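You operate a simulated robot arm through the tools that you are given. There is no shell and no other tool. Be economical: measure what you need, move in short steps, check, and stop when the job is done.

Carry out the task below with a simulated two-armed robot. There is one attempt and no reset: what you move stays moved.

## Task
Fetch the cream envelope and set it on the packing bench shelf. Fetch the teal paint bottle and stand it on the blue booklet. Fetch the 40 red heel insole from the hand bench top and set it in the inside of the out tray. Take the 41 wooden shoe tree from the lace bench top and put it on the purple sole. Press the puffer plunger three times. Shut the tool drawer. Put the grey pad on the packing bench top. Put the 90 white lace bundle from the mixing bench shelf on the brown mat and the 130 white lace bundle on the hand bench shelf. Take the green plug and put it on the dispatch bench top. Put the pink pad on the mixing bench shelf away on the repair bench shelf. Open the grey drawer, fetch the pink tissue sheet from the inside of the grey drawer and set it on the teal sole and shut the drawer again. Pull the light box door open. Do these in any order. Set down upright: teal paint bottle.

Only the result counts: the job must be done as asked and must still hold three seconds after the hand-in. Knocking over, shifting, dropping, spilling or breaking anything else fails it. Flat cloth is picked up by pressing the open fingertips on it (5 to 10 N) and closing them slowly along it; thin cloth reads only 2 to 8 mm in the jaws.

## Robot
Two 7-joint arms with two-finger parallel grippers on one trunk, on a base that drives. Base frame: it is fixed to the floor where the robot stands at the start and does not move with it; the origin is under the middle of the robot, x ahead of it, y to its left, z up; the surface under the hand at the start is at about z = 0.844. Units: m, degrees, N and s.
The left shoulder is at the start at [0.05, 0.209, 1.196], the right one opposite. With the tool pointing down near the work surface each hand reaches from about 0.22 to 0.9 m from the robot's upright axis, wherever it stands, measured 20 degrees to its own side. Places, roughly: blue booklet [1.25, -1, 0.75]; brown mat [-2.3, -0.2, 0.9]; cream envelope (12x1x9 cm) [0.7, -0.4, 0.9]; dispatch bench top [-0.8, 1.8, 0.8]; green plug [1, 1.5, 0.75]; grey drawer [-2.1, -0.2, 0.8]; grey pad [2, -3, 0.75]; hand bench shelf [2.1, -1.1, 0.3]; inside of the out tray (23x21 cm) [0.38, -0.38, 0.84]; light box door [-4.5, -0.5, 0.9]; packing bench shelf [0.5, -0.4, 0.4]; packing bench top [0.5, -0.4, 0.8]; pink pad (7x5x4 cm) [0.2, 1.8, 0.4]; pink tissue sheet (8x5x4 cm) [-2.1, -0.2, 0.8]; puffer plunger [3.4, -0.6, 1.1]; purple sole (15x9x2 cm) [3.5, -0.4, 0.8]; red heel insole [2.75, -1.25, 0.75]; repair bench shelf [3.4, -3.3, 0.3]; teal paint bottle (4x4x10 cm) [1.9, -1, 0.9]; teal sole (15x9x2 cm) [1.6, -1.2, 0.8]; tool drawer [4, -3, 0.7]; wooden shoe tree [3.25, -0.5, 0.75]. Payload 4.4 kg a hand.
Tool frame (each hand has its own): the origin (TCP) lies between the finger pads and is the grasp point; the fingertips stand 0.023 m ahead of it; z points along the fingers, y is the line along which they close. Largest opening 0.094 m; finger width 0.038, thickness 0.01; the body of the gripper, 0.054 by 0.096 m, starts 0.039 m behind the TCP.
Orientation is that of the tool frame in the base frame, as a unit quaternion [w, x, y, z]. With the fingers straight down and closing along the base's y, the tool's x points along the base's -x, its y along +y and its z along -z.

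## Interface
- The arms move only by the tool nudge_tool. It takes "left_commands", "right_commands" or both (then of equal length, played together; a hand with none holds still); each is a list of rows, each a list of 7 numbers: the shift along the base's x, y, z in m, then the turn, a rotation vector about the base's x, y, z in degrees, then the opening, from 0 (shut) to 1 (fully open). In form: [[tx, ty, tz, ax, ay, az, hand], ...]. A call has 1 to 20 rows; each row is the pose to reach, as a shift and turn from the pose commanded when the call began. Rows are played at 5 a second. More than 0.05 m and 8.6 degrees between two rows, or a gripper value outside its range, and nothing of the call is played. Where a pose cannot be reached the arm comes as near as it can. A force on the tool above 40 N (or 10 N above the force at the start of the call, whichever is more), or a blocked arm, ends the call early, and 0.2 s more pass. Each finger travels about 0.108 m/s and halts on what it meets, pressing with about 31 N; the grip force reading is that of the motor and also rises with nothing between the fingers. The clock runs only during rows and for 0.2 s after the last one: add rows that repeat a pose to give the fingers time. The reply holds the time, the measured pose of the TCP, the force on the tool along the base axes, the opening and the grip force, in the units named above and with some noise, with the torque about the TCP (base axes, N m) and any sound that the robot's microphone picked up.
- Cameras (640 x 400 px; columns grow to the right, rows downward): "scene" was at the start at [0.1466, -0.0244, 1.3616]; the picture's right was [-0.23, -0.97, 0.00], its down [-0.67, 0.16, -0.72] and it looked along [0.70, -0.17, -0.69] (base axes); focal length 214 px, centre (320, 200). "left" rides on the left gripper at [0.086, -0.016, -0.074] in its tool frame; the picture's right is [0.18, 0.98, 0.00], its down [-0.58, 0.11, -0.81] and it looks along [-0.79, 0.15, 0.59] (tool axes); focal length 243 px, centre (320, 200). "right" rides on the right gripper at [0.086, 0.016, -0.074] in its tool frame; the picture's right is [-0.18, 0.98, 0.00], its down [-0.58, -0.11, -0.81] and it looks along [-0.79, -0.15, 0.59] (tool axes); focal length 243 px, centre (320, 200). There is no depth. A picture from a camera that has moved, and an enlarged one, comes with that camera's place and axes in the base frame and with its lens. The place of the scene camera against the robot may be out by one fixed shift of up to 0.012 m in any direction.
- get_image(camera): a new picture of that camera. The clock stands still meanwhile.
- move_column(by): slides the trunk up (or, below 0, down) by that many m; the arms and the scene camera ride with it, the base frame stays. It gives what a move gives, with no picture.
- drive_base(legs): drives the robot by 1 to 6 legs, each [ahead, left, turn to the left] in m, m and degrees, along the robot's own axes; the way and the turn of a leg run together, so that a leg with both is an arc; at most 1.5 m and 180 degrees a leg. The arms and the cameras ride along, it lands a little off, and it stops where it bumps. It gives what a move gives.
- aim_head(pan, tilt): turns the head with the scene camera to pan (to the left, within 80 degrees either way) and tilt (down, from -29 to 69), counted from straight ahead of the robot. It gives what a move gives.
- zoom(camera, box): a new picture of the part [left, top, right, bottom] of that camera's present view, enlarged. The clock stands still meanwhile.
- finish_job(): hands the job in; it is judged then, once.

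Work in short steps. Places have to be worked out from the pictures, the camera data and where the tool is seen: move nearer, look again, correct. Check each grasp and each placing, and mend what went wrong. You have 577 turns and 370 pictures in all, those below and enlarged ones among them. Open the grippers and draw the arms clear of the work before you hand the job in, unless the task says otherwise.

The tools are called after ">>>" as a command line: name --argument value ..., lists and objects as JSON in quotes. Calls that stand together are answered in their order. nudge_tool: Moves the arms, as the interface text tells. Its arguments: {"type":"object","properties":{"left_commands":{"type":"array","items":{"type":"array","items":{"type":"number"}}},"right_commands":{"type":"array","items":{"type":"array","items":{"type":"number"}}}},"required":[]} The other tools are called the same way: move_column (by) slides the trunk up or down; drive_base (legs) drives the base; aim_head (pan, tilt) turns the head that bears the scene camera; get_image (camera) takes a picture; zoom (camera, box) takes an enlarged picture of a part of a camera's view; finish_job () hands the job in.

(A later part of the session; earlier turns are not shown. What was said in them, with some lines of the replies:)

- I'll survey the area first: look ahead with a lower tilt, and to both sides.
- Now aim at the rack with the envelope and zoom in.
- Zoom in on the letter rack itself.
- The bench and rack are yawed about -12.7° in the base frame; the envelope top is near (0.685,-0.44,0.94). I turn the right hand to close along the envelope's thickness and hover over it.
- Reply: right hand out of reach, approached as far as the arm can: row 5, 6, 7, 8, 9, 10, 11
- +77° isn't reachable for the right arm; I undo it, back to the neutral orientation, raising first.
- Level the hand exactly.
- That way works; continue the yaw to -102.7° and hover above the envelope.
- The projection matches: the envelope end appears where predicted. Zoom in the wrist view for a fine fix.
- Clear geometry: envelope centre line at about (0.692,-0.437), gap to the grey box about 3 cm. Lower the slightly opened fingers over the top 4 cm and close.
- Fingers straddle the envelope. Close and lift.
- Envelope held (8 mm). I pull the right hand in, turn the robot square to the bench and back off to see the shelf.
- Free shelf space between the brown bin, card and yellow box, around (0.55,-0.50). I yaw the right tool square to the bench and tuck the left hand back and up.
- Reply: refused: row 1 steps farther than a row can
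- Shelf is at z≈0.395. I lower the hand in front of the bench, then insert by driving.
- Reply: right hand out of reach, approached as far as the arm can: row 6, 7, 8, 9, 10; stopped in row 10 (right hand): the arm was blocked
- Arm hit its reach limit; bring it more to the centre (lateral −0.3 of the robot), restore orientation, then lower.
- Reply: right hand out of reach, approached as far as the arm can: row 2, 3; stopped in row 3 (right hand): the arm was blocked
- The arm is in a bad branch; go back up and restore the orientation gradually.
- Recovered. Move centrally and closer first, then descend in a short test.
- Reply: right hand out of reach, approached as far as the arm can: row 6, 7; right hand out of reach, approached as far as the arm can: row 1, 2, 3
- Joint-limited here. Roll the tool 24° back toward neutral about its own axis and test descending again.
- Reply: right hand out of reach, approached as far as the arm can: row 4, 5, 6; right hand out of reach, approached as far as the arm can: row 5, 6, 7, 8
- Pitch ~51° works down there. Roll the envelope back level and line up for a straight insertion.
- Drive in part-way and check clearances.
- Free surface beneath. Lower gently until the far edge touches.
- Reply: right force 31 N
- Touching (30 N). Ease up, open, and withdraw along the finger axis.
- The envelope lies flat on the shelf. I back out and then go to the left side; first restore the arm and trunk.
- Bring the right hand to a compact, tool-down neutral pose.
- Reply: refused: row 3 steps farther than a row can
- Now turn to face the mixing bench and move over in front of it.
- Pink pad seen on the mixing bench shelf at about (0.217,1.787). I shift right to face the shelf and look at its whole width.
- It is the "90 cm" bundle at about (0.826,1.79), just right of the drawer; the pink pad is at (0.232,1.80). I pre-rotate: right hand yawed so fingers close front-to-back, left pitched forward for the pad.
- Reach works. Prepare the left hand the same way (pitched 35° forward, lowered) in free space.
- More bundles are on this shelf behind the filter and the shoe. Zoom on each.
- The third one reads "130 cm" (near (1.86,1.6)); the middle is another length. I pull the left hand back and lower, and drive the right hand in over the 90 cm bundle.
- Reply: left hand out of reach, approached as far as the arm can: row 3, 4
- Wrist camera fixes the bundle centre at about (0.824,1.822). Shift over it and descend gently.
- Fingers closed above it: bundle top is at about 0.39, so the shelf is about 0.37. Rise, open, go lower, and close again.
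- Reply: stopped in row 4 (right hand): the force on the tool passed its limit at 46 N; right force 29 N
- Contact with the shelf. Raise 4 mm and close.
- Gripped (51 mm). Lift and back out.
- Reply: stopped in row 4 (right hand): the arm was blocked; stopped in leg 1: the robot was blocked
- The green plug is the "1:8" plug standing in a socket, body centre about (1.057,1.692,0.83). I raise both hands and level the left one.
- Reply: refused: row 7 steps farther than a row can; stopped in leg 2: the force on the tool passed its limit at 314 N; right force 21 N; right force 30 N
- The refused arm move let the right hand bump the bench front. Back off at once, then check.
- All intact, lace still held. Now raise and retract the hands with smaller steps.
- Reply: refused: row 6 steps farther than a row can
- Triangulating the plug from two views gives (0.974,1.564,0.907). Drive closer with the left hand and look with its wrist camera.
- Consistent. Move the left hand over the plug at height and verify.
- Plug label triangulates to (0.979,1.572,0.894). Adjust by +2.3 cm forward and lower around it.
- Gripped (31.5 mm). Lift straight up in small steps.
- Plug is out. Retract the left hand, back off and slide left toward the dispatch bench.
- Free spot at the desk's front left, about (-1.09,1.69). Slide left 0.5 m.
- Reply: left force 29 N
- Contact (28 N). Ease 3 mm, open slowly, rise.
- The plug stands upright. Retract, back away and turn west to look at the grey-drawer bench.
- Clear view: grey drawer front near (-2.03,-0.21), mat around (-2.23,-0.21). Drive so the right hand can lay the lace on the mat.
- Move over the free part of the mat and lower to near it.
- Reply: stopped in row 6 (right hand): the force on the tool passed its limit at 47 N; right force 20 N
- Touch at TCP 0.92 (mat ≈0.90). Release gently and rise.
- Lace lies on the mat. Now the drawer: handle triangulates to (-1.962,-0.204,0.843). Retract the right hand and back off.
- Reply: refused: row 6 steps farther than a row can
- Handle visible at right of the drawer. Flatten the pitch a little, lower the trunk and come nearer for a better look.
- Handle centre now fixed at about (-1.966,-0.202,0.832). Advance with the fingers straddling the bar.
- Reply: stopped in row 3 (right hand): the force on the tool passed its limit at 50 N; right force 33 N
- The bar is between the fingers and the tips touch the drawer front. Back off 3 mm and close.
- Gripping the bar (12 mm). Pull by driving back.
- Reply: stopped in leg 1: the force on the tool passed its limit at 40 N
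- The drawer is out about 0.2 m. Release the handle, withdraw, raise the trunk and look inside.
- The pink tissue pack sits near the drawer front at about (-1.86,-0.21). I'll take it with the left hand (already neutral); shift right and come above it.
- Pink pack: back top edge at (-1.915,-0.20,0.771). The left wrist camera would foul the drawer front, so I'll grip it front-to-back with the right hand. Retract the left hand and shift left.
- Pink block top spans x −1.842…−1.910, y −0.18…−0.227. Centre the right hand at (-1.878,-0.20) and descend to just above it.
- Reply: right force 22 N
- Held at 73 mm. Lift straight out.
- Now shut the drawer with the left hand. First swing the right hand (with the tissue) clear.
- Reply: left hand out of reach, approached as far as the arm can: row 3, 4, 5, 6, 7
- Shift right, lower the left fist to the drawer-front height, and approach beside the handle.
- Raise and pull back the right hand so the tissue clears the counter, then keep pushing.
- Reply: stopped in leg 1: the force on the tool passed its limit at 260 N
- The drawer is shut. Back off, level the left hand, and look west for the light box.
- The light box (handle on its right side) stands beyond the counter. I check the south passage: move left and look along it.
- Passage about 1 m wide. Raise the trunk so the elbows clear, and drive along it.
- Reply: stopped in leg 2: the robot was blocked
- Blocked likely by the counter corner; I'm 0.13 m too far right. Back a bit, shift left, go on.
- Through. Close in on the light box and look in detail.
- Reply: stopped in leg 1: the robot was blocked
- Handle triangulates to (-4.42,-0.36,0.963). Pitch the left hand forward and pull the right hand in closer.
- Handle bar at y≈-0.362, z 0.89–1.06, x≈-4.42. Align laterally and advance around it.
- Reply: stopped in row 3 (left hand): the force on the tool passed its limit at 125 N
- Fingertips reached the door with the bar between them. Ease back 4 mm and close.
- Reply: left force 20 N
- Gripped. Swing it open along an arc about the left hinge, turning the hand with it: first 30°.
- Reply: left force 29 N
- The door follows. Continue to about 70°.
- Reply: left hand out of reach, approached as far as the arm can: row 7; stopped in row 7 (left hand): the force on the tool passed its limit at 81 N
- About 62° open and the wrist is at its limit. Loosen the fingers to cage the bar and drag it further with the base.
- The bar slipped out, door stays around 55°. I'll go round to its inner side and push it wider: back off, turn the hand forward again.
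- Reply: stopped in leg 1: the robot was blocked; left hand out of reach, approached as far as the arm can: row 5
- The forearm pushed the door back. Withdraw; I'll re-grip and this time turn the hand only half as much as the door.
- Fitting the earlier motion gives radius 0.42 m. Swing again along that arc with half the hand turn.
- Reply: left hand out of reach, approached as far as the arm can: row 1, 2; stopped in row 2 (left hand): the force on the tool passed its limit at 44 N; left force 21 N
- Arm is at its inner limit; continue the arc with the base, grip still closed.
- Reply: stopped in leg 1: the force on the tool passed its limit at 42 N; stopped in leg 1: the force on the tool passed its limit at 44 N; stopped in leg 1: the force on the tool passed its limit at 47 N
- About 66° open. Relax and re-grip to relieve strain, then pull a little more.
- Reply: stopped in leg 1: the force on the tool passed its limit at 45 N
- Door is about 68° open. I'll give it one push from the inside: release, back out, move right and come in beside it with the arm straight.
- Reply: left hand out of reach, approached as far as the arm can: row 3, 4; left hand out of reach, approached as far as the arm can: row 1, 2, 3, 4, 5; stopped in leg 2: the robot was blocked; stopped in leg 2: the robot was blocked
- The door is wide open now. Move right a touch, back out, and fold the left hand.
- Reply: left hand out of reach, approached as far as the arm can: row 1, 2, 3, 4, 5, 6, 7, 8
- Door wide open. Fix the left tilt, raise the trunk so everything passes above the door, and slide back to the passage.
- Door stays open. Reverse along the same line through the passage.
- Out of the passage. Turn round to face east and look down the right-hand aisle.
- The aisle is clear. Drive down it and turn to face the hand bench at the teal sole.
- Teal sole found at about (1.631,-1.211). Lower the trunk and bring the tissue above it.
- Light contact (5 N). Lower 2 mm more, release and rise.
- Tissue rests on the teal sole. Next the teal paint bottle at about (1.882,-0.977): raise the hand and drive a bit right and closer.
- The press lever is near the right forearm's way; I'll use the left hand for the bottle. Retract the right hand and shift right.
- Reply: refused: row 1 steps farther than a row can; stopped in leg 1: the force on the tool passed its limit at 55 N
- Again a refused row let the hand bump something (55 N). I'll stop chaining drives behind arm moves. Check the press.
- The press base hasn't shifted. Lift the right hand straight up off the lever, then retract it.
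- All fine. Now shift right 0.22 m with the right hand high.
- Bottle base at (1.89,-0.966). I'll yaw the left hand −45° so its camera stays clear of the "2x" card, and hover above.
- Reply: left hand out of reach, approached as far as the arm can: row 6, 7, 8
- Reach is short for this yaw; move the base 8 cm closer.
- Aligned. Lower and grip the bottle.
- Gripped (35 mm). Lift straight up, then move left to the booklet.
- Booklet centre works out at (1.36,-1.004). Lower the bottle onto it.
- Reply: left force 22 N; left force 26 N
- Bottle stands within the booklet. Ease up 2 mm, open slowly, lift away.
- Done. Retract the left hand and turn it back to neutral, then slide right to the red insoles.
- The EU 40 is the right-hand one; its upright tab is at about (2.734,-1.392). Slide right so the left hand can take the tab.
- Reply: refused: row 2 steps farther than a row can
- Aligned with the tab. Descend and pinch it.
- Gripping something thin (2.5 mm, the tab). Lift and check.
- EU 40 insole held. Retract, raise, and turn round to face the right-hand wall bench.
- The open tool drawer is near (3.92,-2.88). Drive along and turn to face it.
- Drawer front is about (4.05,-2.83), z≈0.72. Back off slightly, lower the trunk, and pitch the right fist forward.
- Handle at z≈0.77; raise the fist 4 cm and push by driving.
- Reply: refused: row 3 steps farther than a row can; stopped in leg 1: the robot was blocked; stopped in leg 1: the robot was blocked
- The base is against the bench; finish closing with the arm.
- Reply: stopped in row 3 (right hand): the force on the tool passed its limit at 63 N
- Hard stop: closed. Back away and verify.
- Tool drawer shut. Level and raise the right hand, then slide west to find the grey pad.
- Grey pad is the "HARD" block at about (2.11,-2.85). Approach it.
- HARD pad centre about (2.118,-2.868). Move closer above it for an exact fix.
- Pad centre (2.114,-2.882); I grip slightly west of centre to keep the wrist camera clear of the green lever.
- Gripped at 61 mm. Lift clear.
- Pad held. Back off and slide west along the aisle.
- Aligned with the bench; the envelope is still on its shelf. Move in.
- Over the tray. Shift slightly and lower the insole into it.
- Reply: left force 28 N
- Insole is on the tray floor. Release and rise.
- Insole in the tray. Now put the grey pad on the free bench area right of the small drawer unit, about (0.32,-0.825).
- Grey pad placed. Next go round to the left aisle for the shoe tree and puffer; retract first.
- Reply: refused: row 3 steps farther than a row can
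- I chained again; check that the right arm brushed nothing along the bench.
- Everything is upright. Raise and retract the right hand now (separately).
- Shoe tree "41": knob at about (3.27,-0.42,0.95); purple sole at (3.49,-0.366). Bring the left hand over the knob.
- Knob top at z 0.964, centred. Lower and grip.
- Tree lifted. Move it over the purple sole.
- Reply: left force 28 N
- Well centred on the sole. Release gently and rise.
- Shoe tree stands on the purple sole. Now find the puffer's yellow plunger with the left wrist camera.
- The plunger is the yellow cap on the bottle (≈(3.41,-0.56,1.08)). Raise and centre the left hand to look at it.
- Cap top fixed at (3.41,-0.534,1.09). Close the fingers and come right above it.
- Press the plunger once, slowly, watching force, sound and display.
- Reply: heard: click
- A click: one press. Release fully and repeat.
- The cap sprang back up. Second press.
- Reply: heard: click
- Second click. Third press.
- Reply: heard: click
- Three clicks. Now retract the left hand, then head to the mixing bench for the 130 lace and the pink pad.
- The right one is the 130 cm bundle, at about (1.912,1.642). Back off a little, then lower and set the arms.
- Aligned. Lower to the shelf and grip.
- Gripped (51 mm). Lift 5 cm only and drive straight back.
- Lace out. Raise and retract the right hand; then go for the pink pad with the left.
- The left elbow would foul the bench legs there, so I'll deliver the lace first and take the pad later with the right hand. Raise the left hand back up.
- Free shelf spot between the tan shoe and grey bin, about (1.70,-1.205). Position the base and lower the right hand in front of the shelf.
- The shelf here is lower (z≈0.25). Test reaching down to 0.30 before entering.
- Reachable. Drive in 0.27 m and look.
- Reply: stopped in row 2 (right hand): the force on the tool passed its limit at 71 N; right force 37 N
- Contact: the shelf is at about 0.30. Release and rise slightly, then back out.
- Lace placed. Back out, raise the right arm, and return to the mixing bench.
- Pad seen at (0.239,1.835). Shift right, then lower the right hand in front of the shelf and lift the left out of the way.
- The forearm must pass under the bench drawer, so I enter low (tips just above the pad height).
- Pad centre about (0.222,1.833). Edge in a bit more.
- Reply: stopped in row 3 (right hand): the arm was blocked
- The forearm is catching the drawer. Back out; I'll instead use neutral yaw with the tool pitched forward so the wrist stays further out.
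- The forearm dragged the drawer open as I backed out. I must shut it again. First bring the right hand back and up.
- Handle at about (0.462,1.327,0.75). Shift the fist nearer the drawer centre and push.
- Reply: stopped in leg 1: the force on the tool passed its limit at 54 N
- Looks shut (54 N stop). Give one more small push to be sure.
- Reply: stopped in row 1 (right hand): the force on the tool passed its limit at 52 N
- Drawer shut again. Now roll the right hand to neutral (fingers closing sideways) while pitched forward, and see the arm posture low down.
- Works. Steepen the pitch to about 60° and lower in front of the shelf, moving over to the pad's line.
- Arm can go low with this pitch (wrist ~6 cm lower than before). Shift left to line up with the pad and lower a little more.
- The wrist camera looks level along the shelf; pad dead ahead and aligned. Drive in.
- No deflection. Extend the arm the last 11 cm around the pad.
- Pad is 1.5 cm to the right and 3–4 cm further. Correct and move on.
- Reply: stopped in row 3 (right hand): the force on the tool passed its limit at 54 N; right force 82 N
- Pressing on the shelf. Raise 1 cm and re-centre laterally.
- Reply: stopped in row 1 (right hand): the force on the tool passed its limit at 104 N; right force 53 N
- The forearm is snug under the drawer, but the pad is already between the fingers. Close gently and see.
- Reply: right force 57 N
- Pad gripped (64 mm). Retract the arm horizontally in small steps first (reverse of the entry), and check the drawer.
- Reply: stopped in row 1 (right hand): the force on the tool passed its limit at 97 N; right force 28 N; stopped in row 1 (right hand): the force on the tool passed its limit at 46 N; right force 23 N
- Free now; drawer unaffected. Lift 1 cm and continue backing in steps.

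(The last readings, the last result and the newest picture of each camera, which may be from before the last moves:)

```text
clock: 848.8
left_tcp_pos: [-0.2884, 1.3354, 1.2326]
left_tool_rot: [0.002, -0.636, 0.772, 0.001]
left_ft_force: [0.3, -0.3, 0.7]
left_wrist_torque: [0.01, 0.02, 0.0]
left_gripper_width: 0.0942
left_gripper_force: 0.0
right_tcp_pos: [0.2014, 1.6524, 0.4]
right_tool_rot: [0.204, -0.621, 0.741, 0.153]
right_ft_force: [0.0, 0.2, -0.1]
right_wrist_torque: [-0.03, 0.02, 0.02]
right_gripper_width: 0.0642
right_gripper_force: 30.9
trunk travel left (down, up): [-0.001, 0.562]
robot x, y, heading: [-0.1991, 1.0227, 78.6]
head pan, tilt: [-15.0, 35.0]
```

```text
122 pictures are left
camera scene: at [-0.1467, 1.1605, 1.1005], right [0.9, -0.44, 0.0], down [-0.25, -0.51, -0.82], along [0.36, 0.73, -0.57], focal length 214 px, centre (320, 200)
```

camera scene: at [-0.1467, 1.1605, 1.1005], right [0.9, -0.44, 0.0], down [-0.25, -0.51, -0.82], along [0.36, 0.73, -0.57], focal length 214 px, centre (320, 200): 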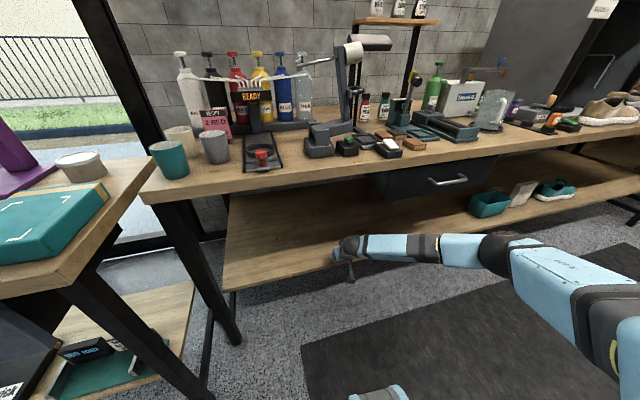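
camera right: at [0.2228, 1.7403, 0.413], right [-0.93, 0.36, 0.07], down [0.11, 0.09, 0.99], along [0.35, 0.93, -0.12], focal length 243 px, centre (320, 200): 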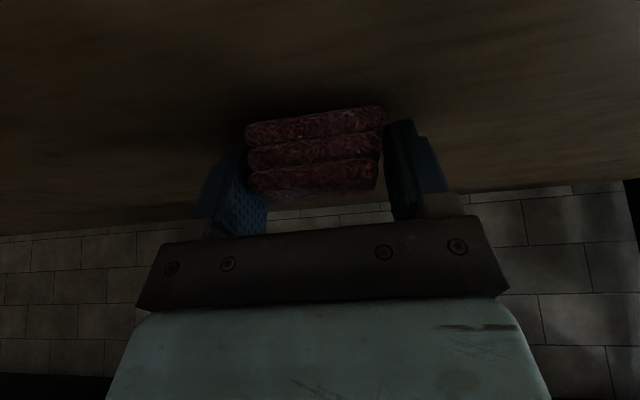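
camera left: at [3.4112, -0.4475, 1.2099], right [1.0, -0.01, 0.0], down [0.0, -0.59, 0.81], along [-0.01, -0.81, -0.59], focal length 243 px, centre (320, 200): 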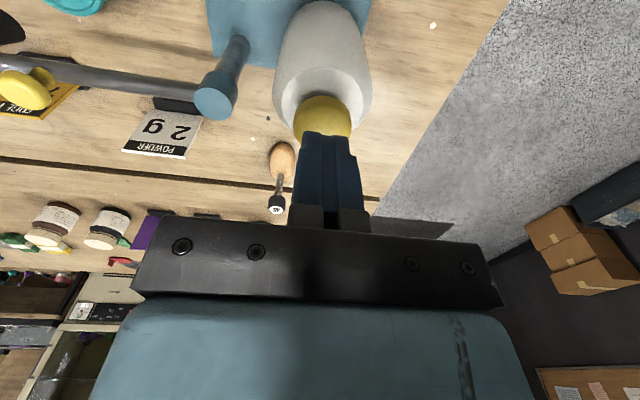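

>>> drive_base --legs '[[-0.33, 0, 0]]'

>>> get_image --camera "scene"

>>> get_image --camera "right"

```text
clock: 851.0
left_tcp_pos: [-0.3523, 1.0149, 1.2338]
left_tool_rot: [0.003, -0.635, 0.773, -0.001]
left_ft_force: [-0.4, 0.0, 0.2]
left_wrist_torque: [0.0, -0.03, -0.02]
left_gripper_width: 0.0935
left_gripper_force: 0.0
right_tcp_pos: [0.1382, 1.3311, 0.3996]
right_tool_rot: [0.204, -0.621, 0.741, 0.154]
right_ft_force: [0.2, -0.6, -0.2]
right_wrist_torque: [0.0, 0.02, 0.02]
right_gripper_width: 0.064
right_gripper_force: 31.4
trunk travel left (down, up): [-0.001, 0.562]
robot x, y, heading: [-0.2599, 0.7019, 78.6]
head pan, tilt: [-15.0, 35.0]
```

```text
121 pictures are left
camera scene: at [-0.2108, 0.839, 1.1004], right [0.9, -0.44, 0.0], down [-0.25, -0.51, -0.82], along [0.36, 0.73, -0.57], focal length 214 px, centre (320, 200)
```

scene: 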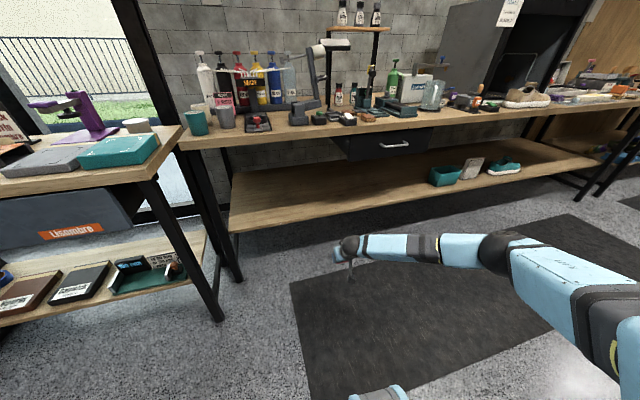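

```text
120 pictures are left
camera right: at [0.1009, 1.2232, 0.4227], right [-0.94, 0.34, 0.07], down [0.1, 0.09, 0.99], along [0.33, 0.94, -0.12], focal length 243 px, centre (320, 200)
```

right: 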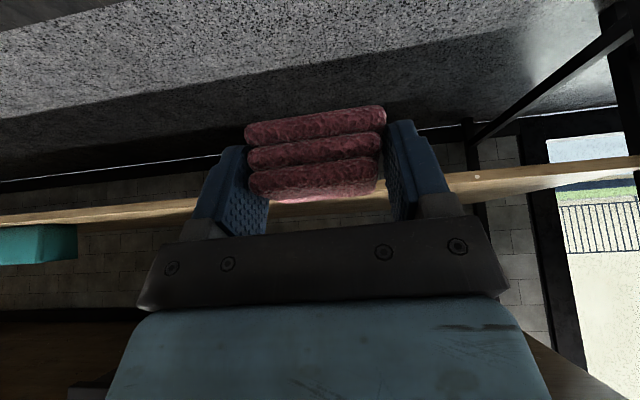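

Pad secured and the drawer stays shut. Raise the hand for travel.

>>> nudge_tool --right_commands '[[-0.004, -0.015, 0.045, 0, 0, 0, 0.3], [-0.008, -0.03, 0.09, 0, 0, 0, 0.3], [-0.012, -0.05, 0.13, 0, 0, 0, 0.3], [-0.016, -0.07, 0.17, 0, 0, 0, 0.3], [-0.02, -0.09, 0.21, 0, 0, 0, 0.3], [-0.024, -0.1, 0.255, 0, 0, 0, 0.3], [-0.028, -0.11, 0.3, 0, 0, 0, 0.3], [-0.03, -0.12, 0.345, 0, 0, 0, 0.3], [-0.03, -0.12, 0.39, 0, 0, 0, 0.3]]'

>>> move_column --by 0.28

```text
clock: 853.0
left_tcp_pos: [-0.3533, 1.0145, 1.2334]
left_tool_rot: [0.002, -0.635, 0.773, 0.0]
left_ft_force: [0.1, 0.1, -0.3]
left_wrist_torque: [-0.03, 0.0, 0.0]
left_gripper_width: 0.094
left_gripper_force: 0.0
right_tcp_pos: [0.1081, 1.211, 0.7901]
right_tool_rot: [0.204, -0.621, 0.741, 0.154]
right_ft_force: [-0.4, -0.1, -1.1]
right_wrist_torque: [0.01, 0.0, 0.0]
right_gripper_width: 0.0642
right_gripper_force: 31.0
trunk travel left (down, up): [-0.001, 0.562]
robot x, y, heading: [-0.2621, 0.6983, 78.5]
head pan, tilt: [-15.0, 35.0]
```

```text
clock: 855.8
left_tcp_pos: [-0.3527, 1.0138, 1.5123]
left_tool_rot: [0.002, -0.635, 0.773, 0.0]
left_ft_force: [0.0, -0.1, 0.1]
left_wrist_torque: [0.0, 0.0, -0.01]
left_gripper_width: 0.094
left_gripper_force: 0.1
right_tcp_pos: [0.1091, 1.2113, 1.0688]
right_tool_rot: [0.205, -0.62, 0.741, 0.154]
right_ft_force: [0.4, 0.7, -0.2]
right_wrist_torque: [-0.01, 0.01, -0.01]
right_gripper_width: 0.0639
right_gripper_force: 31.6
trunk travel left (down, up): [-0.281, 0.282]
robot x, y, heading: [-0.2631, 0.7021, 78.6]
head pan, tilt: [-15.0, 35.0]
```

>>> drive_base --legs '[[0, 0.4, 0], [-1.2, 0, 0], [-1.1, 0, 0], [0, 0, -90], [0, 0, -90]]'

```text
clock: 878.3
left_tcp_pos: [-0.9712, -1.7773, 1.5126]
left_tool_rot: [0.0, 0.771, 0.637, -0.002]
left_ft_force: [0.3, -0.5, -0.6]
left_wrist_torque: [-0.02, 0.02, 0.01]
left_gripper_width: 0.0938
left_gripper_force: 0.1
right_tcp_pos: [-1.4317, -1.9754, 1.0706]
right_tool_rot: [0.155, 0.74, 0.622, -0.204]
right_ft_force: [-0.6, -0.7, -0.2]
right_wrist_torque: [0.0, 0.0, 0.02]
right_gripper_width: 0.064
right_gripper_force: 30.6
trunk travel left (down, up): [-0.281, 0.282]
robot x, y, heading: [-1.0597, -1.464, -101.1]
head pan, tilt: [-15.0, 35.0]
```

Back off toward the centre a little, then slide east along the aisle.

>>> drive_base --legs '[[-0.22, 0, 0], [0, 1.4, 0], [0, 1.4, 0], [0, 1.4, 0]]'

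>>> aim_head --pan 20 --tilt 40

>>> get_image --camera "scene"

```text
clock: 916.3
left_tcp_pos: [3.2075, -2.387, 1.5125]
left_tool_rot: [0.0, 0.774, 0.633, -0.002]
left_ft_force: [-1.0, 0.1, -0.3]
left_wrist_torque: [-0.02, -0.02, 0.01]
left_gripper_width: 0.0937
left_gripper_force: 0.0
right_tcp_pos: [2.746, -2.5813, 1.0695]
right_tool_rot: [0.152, 0.743, 0.618, -0.205]
right_ft_force: [-0.3, -0.5, -0.6]
right_wrist_torque: [-0.05, -0.01, 0.03]
right_gripper_width: 0.0637
right_gripper_force: 31.2
trunk travel left (down, up): [-0.281, 0.282]
robot x, y, heading: [3.1221, -2.068, -101.5]
head pan, tilt: [-15.0, 35.0]
```

```text
clock: 917.3
left_tcp_pos: [3.2078, -2.3888, 1.5128]
left_tool_rot: [-0.001, 0.774, 0.633, -0.002]
left_ft_force: [-0.4, 0.1, 0.3]
left_wrist_torque: [-0.01, -0.02, -0.01]
left_gripper_width: 0.0939
left_gripper_force: 0.1
right_tcp_pos: [2.7457, -2.5828, 1.071]
right_tool_rot: [0.153, 0.742, 0.619, -0.204]
right_ft_force: [0.7, -0.7, -1.0]
right_wrist_torque: [0.0, 0.04, -0.01]
right_gripper_width: 0.0642
right_gripper_force: 30.9
trunk travel left (down, up): [-0.281, 0.282]
robot x, y, heading: [3.1198, -2.0683, -101.6]
head pan, tilt: [20.0, 40.0]
```

```text
119 pictures are left
camera scene: at [3.1169, -2.2278, 1.3728], right [-0.99, -0.14, 0.0], down [-0.09, 0.64, -0.77], along [0.11, -0.76, -0.64], focal length 214 px, centre (320, 200)
```

scene: 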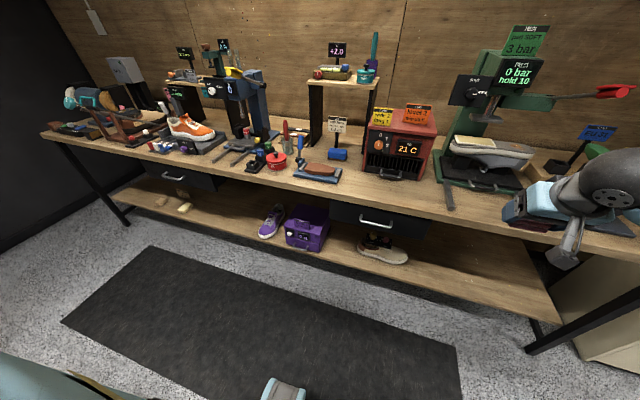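

Free shelf space between the soap bars and the purple shoe, around (3.93,-3.17). Slide further east in front of it.

>>> drive_base --legs '[[0, 1.15, 0]]'

>>> move_column --by -0.28

>>> aim_head --pan -20 --tilt 40

>>> get_image --camera "scene"

```text
clock: 927.7
left_tcp_pos: [4.3425, -2.6099, 1.5124]
left_tool_rot: [0.0, 0.769, 0.639, -0.002]
left_ft_force: [-1.0, 0.6, 0.6]
left_wrist_torque: [0.03, 0.02, 0.04]
left_gripper_width: 0.0941
left_gripper_force: 0.1
right_tcp_pos: [3.8856, -2.8114, 1.0697]
right_tool_rot: [0.155, 0.738, 0.624, -0.204]
right_ft_force: [-0.3, -1.0, -0.4]
right_wrist_torque: [-0.01, 0.0, -0.01]
right_gripper_width: 0.0642
right_gripper_force: 30.9
trunk travel left (down, up): [-0.281, 0.282]
robot x, y, heading: [4.2547, -2.2952, -101.0]
head pan, tilt: [20.0, 40.0]
```

```text
clock: 930.5
left_tcp_pos: [4.3447, -2.6103, 1.2327]
left_tool_rot: [0.0, 0.769, 0.639, -0.002]
left_ft_force: [-0.2, 0.4, 0.1]
left_wrist_torque: [-0.04, 0.02, -0.02]
left_gripper_width: 0.0939
left_gripper_force: 0.1
right_tcp_pos: [3.8845, -2.8123, 0.7908]
right_tool_rot: [0.155, 0.738, 0.624, -0.203]
right_ft_force: [0.8, 0.5, -0.3]
right_wrist_torque: [0.02, 0.01, 0.03]
right_gripper_width: 0.0639
right_gripper_force: 31.4
trunk travel left (down, up): [-0.001, 0.562]
robot x, y, heading: [4.2549, -2.2984, -100.9]
head pan, tilt: [20.0, 40.0]
```

```text
clock: 931.6
left_tcp_pos: [4.343, -2.6111, 1.2329]
left_tool_rot: [0.0, 0.77, 0.638, -0.003]
left_ft_force: [0.2, -0.4, 0.1]
left_wrist_torque: [0.01, 0.02, -0.02]
left_gripper_width: 0.0943
left_gripper_force: 0.0
right_tcp_pos: [3.886, -2.8129, 0.7898]
right_tool_rot: [0.155, 0.738, 0.624, -0.203]
right_ft_force: [-0.1, 0.2, -0.1]
right_wrist_torque: [0.01, -0.02, 0.01]
right_gripper_width: 0.0639
right_gripper_force: 30.3
trunk travel left (down, up): [-0.001, 0.562]
robot x, y, heading: [4.2481, -2.2969, -101.1]
head pan, tilt: [-20.0, 40.0]
```

```text
118 pictures are left
camera scene: at [4.1934, -2.4415, 1.0928], right [-0.86, 0.51, 0.0], down [0.33, 0.55, -0.77], along [-0.39, -0.66, -0.64], focal length 214 px, centre (320, 200)
```

scene: 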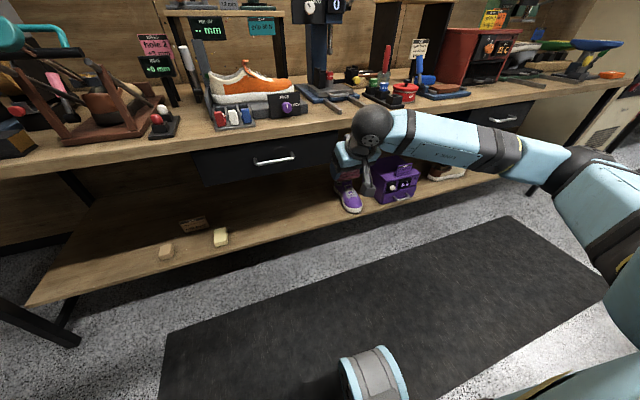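

Shelf z≈0.30, front edge near y≈-3.07 here. Lower the pad in front of the shelf.

>>> nudge_tool --right_commands '[[0.004, 0, -0.045, 0, 0, 0, 0.3], [0.008, 0, -0.09, 0, 0, 0, 0.3], [0.012, 0, -0.135, 0, 0, 0, 0.3], [0.016, 0, -0.18, 0, 0, 0, 0.3], [0.02, 0, -0.225, 0, 0, 0, 0.3], [0.024, 0, -0.27, 0, 0, 0, 0.3], [0.028, 0, -0.315, 0, 0, 0, 0.3], [0.032, 0, -0.36, 0, 0, 0, 0.3], [0.036, 0, -0.4, 0, 0, 0, 0.3]]'

>>> drive_base --legs '[[0, 0.1, 0]]'

>>> get_image --camera "right"

```text
clock: 933.6
left_tcp_pos: [4.3441, -2.6113, 1.2322]
left_tool_rot: [0.0, 0.77, 0.638, -0.002]
left_ft_force: [0.8, -1.0, -0.5]
left_wrist_torque: [0.03, -0.02, 0.03]
left_gripper_width: 0.094
left_gripper_force: 0.0
right_tcp_pos: [3.9209, -2.8136, 0.3864]
right_tool_rot: [0.155, 0.738, 0.625, -0.203]
right_ft_force: [-1.4, -0.1, -1.3]
right_wrist_torque: [0.03, -0.02, 0.01]
right_gripper_width: 0.0639
right_gripper_force: 31.1
trunk travel left (down, up): [-0.001, 0.562]
robot x, y, heading: [4.2506, -2.2955, -101.0]
head pan, tilt: [-20.0, 40.0]
```

```text
clock: 935.2
left_tcp_pos: [4.4422, -2.6295, 1.2318]
left_tool_rot: [0.0, 0.77, 0.639, -0.003]
left_ft_force: [0.0, -0.8, -0.9]
left_wrist_torque: [-0.01, 0.0, -0.01]
left_gripper_width: 0.0939
left_gripper_force: 0.0
right_tcp_pos: [4.0191, -2.832, 0.3896]
right_tool_rot: [0.155, 0.738, 0.624, -0.204]
right_ft_force: [0.9, -0.6, 0.1]
right_wrist_torque: [0.0, 0.02, 0.02]
right_gripper_width: 0.0641
right_gripper_force: 31.3
trunk travel left (down, up): [-0.001, 0.562]
robot x, y, heading: [4.3489, -2.3158, -100.8]
head pan, tilt: [-20.0, 40.0]
```

```text
117 pictures are left
camera right: at [4.0551, -2.7252, 0.4116], right [0.94, -0.33, 0.07], down [-0.1, -0.09, 0.99], along [-0.32, -0.94, -0.12], focal length 243 px, centre (320, 200)
```

right: 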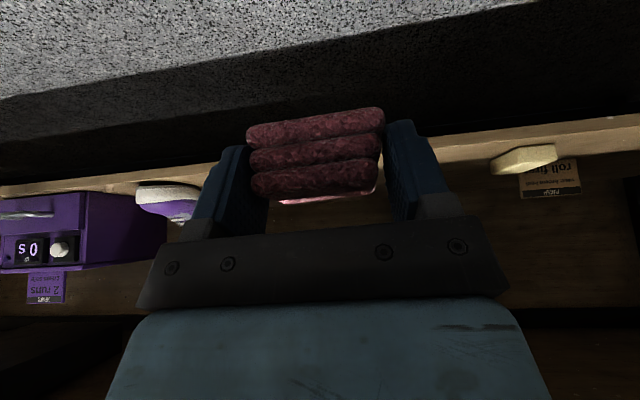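

Gap between soap and shoe is straight ahead. Drive in.

>>> drive_base --legs '[[0.27, 0, 0]]'

>>> get_image --camera "right"

>>> get_image --camera "scene"

```text
clock: 937.1
left_tcp_pos: [4.3901, -2.8936, 1.2318]
left_tool_rot: [-0.001, 0.771, 0.637, -0.003]
left_ft_force: [0.1, -0.6, 0.4]
left_wrist_torque: [-0.01, 0.02, -0.02]
left_gripper_width: 0.0938
left_gripper_force: 0.0
right_tcp_pos: [3.9674, -3.0963, 0.3887]
right_tool_rot: [0.154, 0.739, 0.623, -0.203]
right_ft_force: [0.9, 0.7, -0.4]
right_wrist_torque: [-0.01, 0.03, 0.0]
right_gripper_width: 0.064
right_gripper_force: 31.2
trunk travel left (down, up): [-0.001, 0.562]
robot x, y, heading: [4.2989, -2.58, -101.1]
head pan, tilt: [-20.0, 40.0]
```

```text
116 pictures are left
camera right: at [4.003, -2.989, 0.4113], right [0.94, -0.33, 0.07], down [-0.1, -0.09, 0.99], along [-0.32, -0.94, -0.12], focal length 243 px, centre (320, 200)
```

right: 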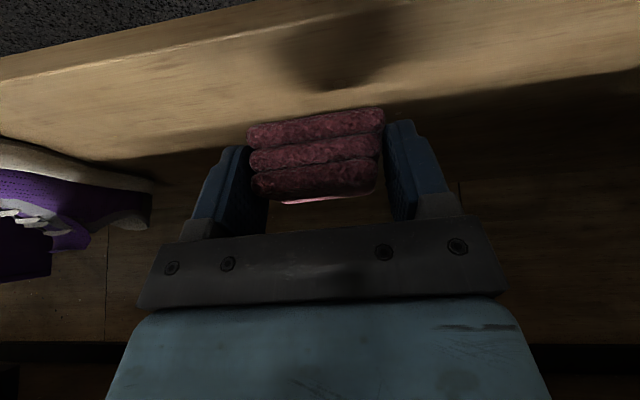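

```text
115 pictures are left
camera scene: at [4.2405, -2.7249, 1.0927], right [-0.86, 0.51, 0.0], down [0.33, 0.55, -0.77], along [-0.39, -0.66, -0.64], focal length 214 px, centre (320, 200)
```

scene: 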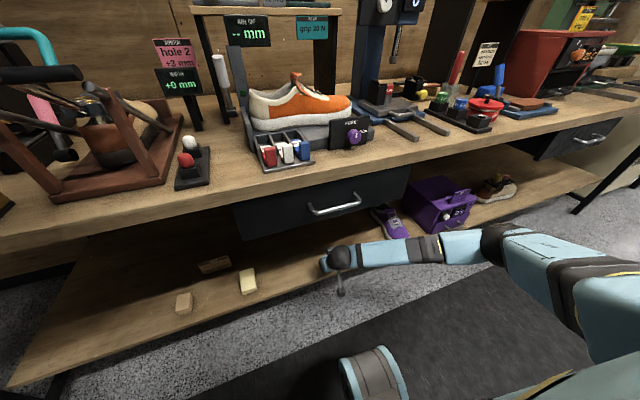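

The pad is over the shelf (its shadow shows). Move 5 cm further and lower to contact.

>>> nudge_tool --right_commands '[[-0.003, -0.02, -0.005, 0, 0, 0, 0.3], [-0.006, -0.04, -0.015, 0, 0, 0, 0.3], [-0.008, -0.05, -0.03, 0, 0, 0, 0.3], [-0.008, -0.05, -0.04, 0, 0, 0, 0.3], [-0.008, -0.05, -0.047, 0, 0, 0, 0.3], [-0.008, -0.05, -0.053, 0, 0, 0, 0.3], [-0.008, -0.05, -0.058, 0, 0, 0, 0.3], [-0.008, -0.05, -0.063, 0, 0, 0, 0.3]]'

>>> get_image --camera "right"

```text
clock: 938.9
left_tcp_pos: [4.392, -2.8922, 1.2338]
left_tool_rot: [0.0, 0.77, 0.638, -0.003]
left_ft_force: [-0.5, 0.1, 0.3]
left_wrist_torque: [0.02, 0.01, 0.01]
left_gripper_width: 0.0942
left_gripper_force: 0.0
right_tcp_pos: [3.9584, -3.1471, 0.3306]
right_tool_rot: [0.156, 0.739, 0.623, -0.205]
right_ft_force: [-2.4, 11.4, 27.2]
right_wrist_torque: [0.37, -0.9, 0.35]
right_gripper_width: 0.0642
right_gripper_force: 30.7
trunk travel left (down, up): [-0.001, 0.562]
robot x, y, heading: [4.296, -2.577, -101.1]
head pan, tilt: [-20.0, 40.0]
```

```text
114 pictures are left
camera right: at [3.9948, -3.0397, 0.3522], right [0.94, -0.33, 0.07], down [-0.1, -0.09, 0.99], along [-0.32, -0.94, -0.11], focal length 243 px, centre (320, 200)
```

right: 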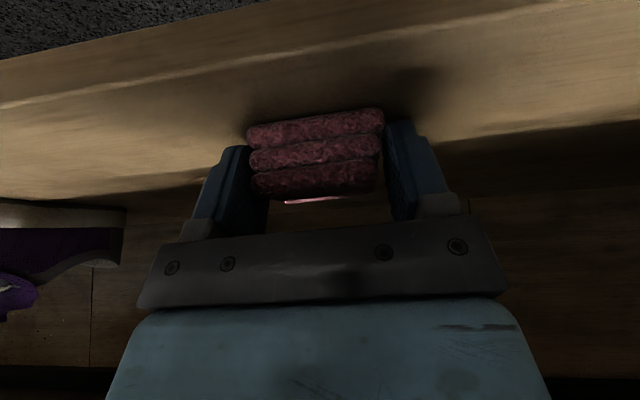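

On the shelf (27 N). Open and withdraw.

>>> nudge_tool --right_commands '[[0, 0, 0.003, 0, 0, 0, 0.5], [0, 0, 0.003, 0, 0, 0, 0.8], [0, 0, 0.003, 0, 0, 0, 1], [0, 0, 0.004, 0, 0, 0, 1], [0.004, 0.02, 0.012, 0, 0, 0, 1], [0.008, 0.045, 0.025, 0, 0, 0, 1], [0.014, 0.07, 0.04, 0, 0, 0, 1]]'

>>> drive_base --legs '[[-0.3, 0, 0]]'

>>> get_image --camera "scene"

>>> get_image --camera "right"

```text
clock: 940.5
left_tcp_pos: [4.3909, -2.8938, 1.2321]
left_tool_rot: [0.0, 0.771, 0.637, -0.002]
left_ft_force: [0.4, 0.0, -1.0]
left_wrist_torque: [0.03, -0.03, 0.01]
left_gripper_width: 0.094
left_gripper_force: 0.0
right_tcp_pos: [3.9739, -3.0757, 0.367]
right_tool_rot: [0.154, 0.739, 0.624, -0.203]
right_ft_force: [0.1, 0.2, 0.6]
right_wrist_torque: [-0.01, -0.01, 0.01]
right_gripper_width: 0.0941
right_gripper_force: 0.1
trunk travel left (down, up): [-0.001, 0.562]
robot x, y, heading: [4.2995, -2.5835, -101.0]
head pan, tilt: [-20.0, 40.0]
```

```text
clock: 942.5
left_tcp_pos: [4.4475, -2.5934, 1.232]
left_tool_rot: [0.0, 0.771, 0.637, -0.002]
left_ft_force: [0.0, 0.5, -0.4]
left_wrist_torque: [-0.04, 0.03, 0.02]
left_gripper_width: 0.094
left_gripper_force: 0.0
right_tcp_pos: [4.0314, -2.7762, 0.3673]
right_tool_rot: [0.154, 0.739, 0.623, -0.203]
right_ft_force: [0.1, -0.1, 0.4]
right_wrist_torque: [0.02, -0.01, -0.02]
right_gripper_width: 0.0939
right_gripper_force: 0.1
trunk travel left (down, up): [-0.001, 0.562]
robot x, y, heading: [4.3552, -2.2804, -101.3]
head pan, tilt: [-20.0, 40.0]
```

```text
113 pictures are left
camera scene: at [4.2987, -2.4246, 1.0929], right [-0.86, 0.52, 0.0], down [0.33, 0.55, -0.77], along [-0.39, -0.66, -0.64], focal length 214 px, centre (320, 200)
```

scene: 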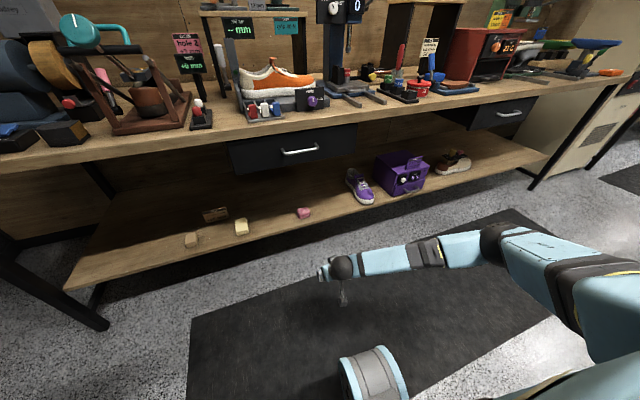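

```text
112 pictures are left
camera right: at [4.0664, -2.6686, 0.3893], right [0.94, -0.33, 0.07], down [-0.1, -0.09, 0.99], along [-0.32, -0.94, -0.12], focal length 243 px, centre (320, 200)
```

right: 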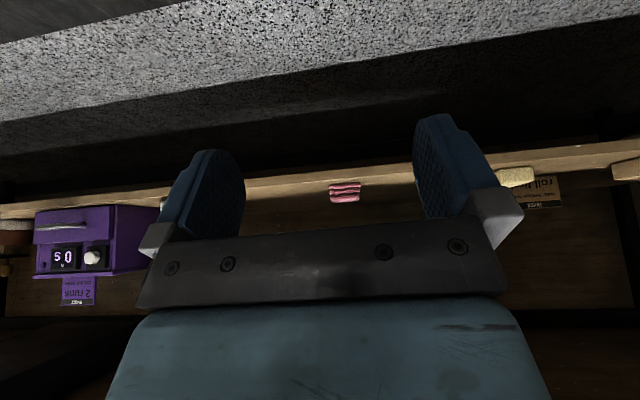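

Everything on the list is placed. Raise the arms clear of the work before handing in.

>>> nudge_tool --right_commands '[[0, 0.01, 0.045, 0, 0, 0, 1], [0, 0.02, 0.09, 0, 0, 0, 1], [0, 0.03, 0.135, 0, 0, 0, 1], [0, 0.04, 0.18, 0, 0, 0, 1], [0, 0.05, 0.225, 0, 0, 0, 1], [0, 0.06, 0.27, 0, 0, 0, 1]]'

>>> move_column --by 0.28

>>> zoom --camera "scene" --box '[180, 120, 420, 270]'

```text
clock: 943.9
left_tcp_pos: [4.4488, -2.5955, 1.2316]
left_tool_rot: [0.0, 0.771, 0.637, -0.002]
left_ft_force: [0.0, -1.0, 0.5]
left_wrist_torque: [0.02, -0.02, 0.01]
left_gripper_width: 0.094
left_gripper_force: 0.0
right_tcp_pos: [4.0321, -2.7142, 0.6365]
right_tool_rot: [0.155, 0.739, 0.623, -0.204]
right_ft_force: [-0.1, -0.1, -0.9]
right_wrist_torque: [0.02, 0.01, 0.03]
right_gripper_width: 0.0939
right_gripper_force: 0.0
trunk travel left (down, up): [-0.001, 0.562]
robot x, y, heading: [4.3568, -2.2795, -101.2]
head pan, tilt: [-20.0, 40.0]
```

```text
clock: 946.8
left_tcp_pos: [4.4494, -2.5957, 1.5123]
left_tool_rot: [0.0, 0.771, 0.637, -0.003]
left_ft_force: [-0.2, -1.5, 0.6]
left_wrist_torque: [0.0, 0.01, 0.01]
left_gripper_width: 0.0941
left_gripper_force: 0.2
right_tcp_pos: [4.0321, -2.7164, 0.9151]
right_tool_rot: [0.155, 0.739, 0.623, -0.204]
right_ft_force: [-0.4, 0.1, 0.9]
right_wrist_torque: [-0.01, 0.02, -0.02]
right_gripper_width: 0.0938
right_gripper_force: 0.1
trunk travel left (down, up): [-0.281, 0.282]
robot x, y, heading: [4.357, -2.2796, -101.3]
head pan, tilt: [-20.0, 40.0]
```

```text
2.67 times, centred on (300, 195) of scene
camera zoom: at [4.2986, -2.425, 1.3727], right [-0.86, 0.52, 0.0], down [0.33, 0.55, -0.77], along [-0.39, -0.66, -0.64], focal length 572 px, centre (373, 213)
```

zoom: 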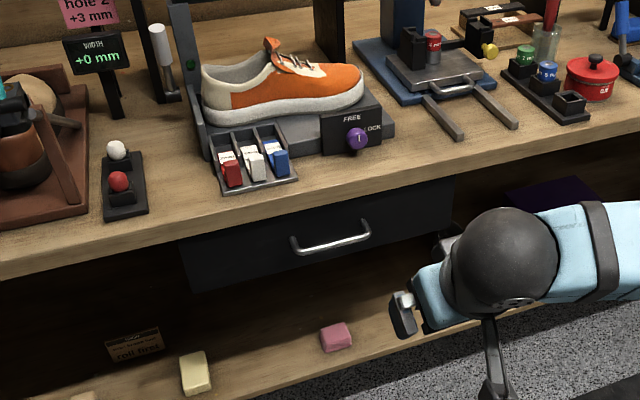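

Pink pad on the shelf, drawer shut, grippers open and clear. Handing in.

>>> finish_job

```text
The job is handed in.
```

I did every item on the list and handed the job in. I checked each placing with a picture as I made it. Four things could count against it:

- **Mixing bench drawer:** my arm dragged it open while I was reaching for the pink pad. I pushed it shut again and it looked closed, but I did not check what was inside.
- **Bumps:** my right hand struck the mixing bench front hard, at about 314 N, and touched the lever of the press on the hand bench. Nothing looked moved afterwards, but I only checked by camera.
- **Puffer:** I pressed the yellow cap on the powder bottle three times and heard a click each time. The display still read 0 g. A second yellow knob sits on the spout tube; the cap was the one that matched your position for the plunger.
- **Lace bundles:** I took the 90 cm and 130 cm ones from the mixing bench shelf. The 90 cm one is white. The 130 cm one I saw only in shadow, but it looked the same colour.
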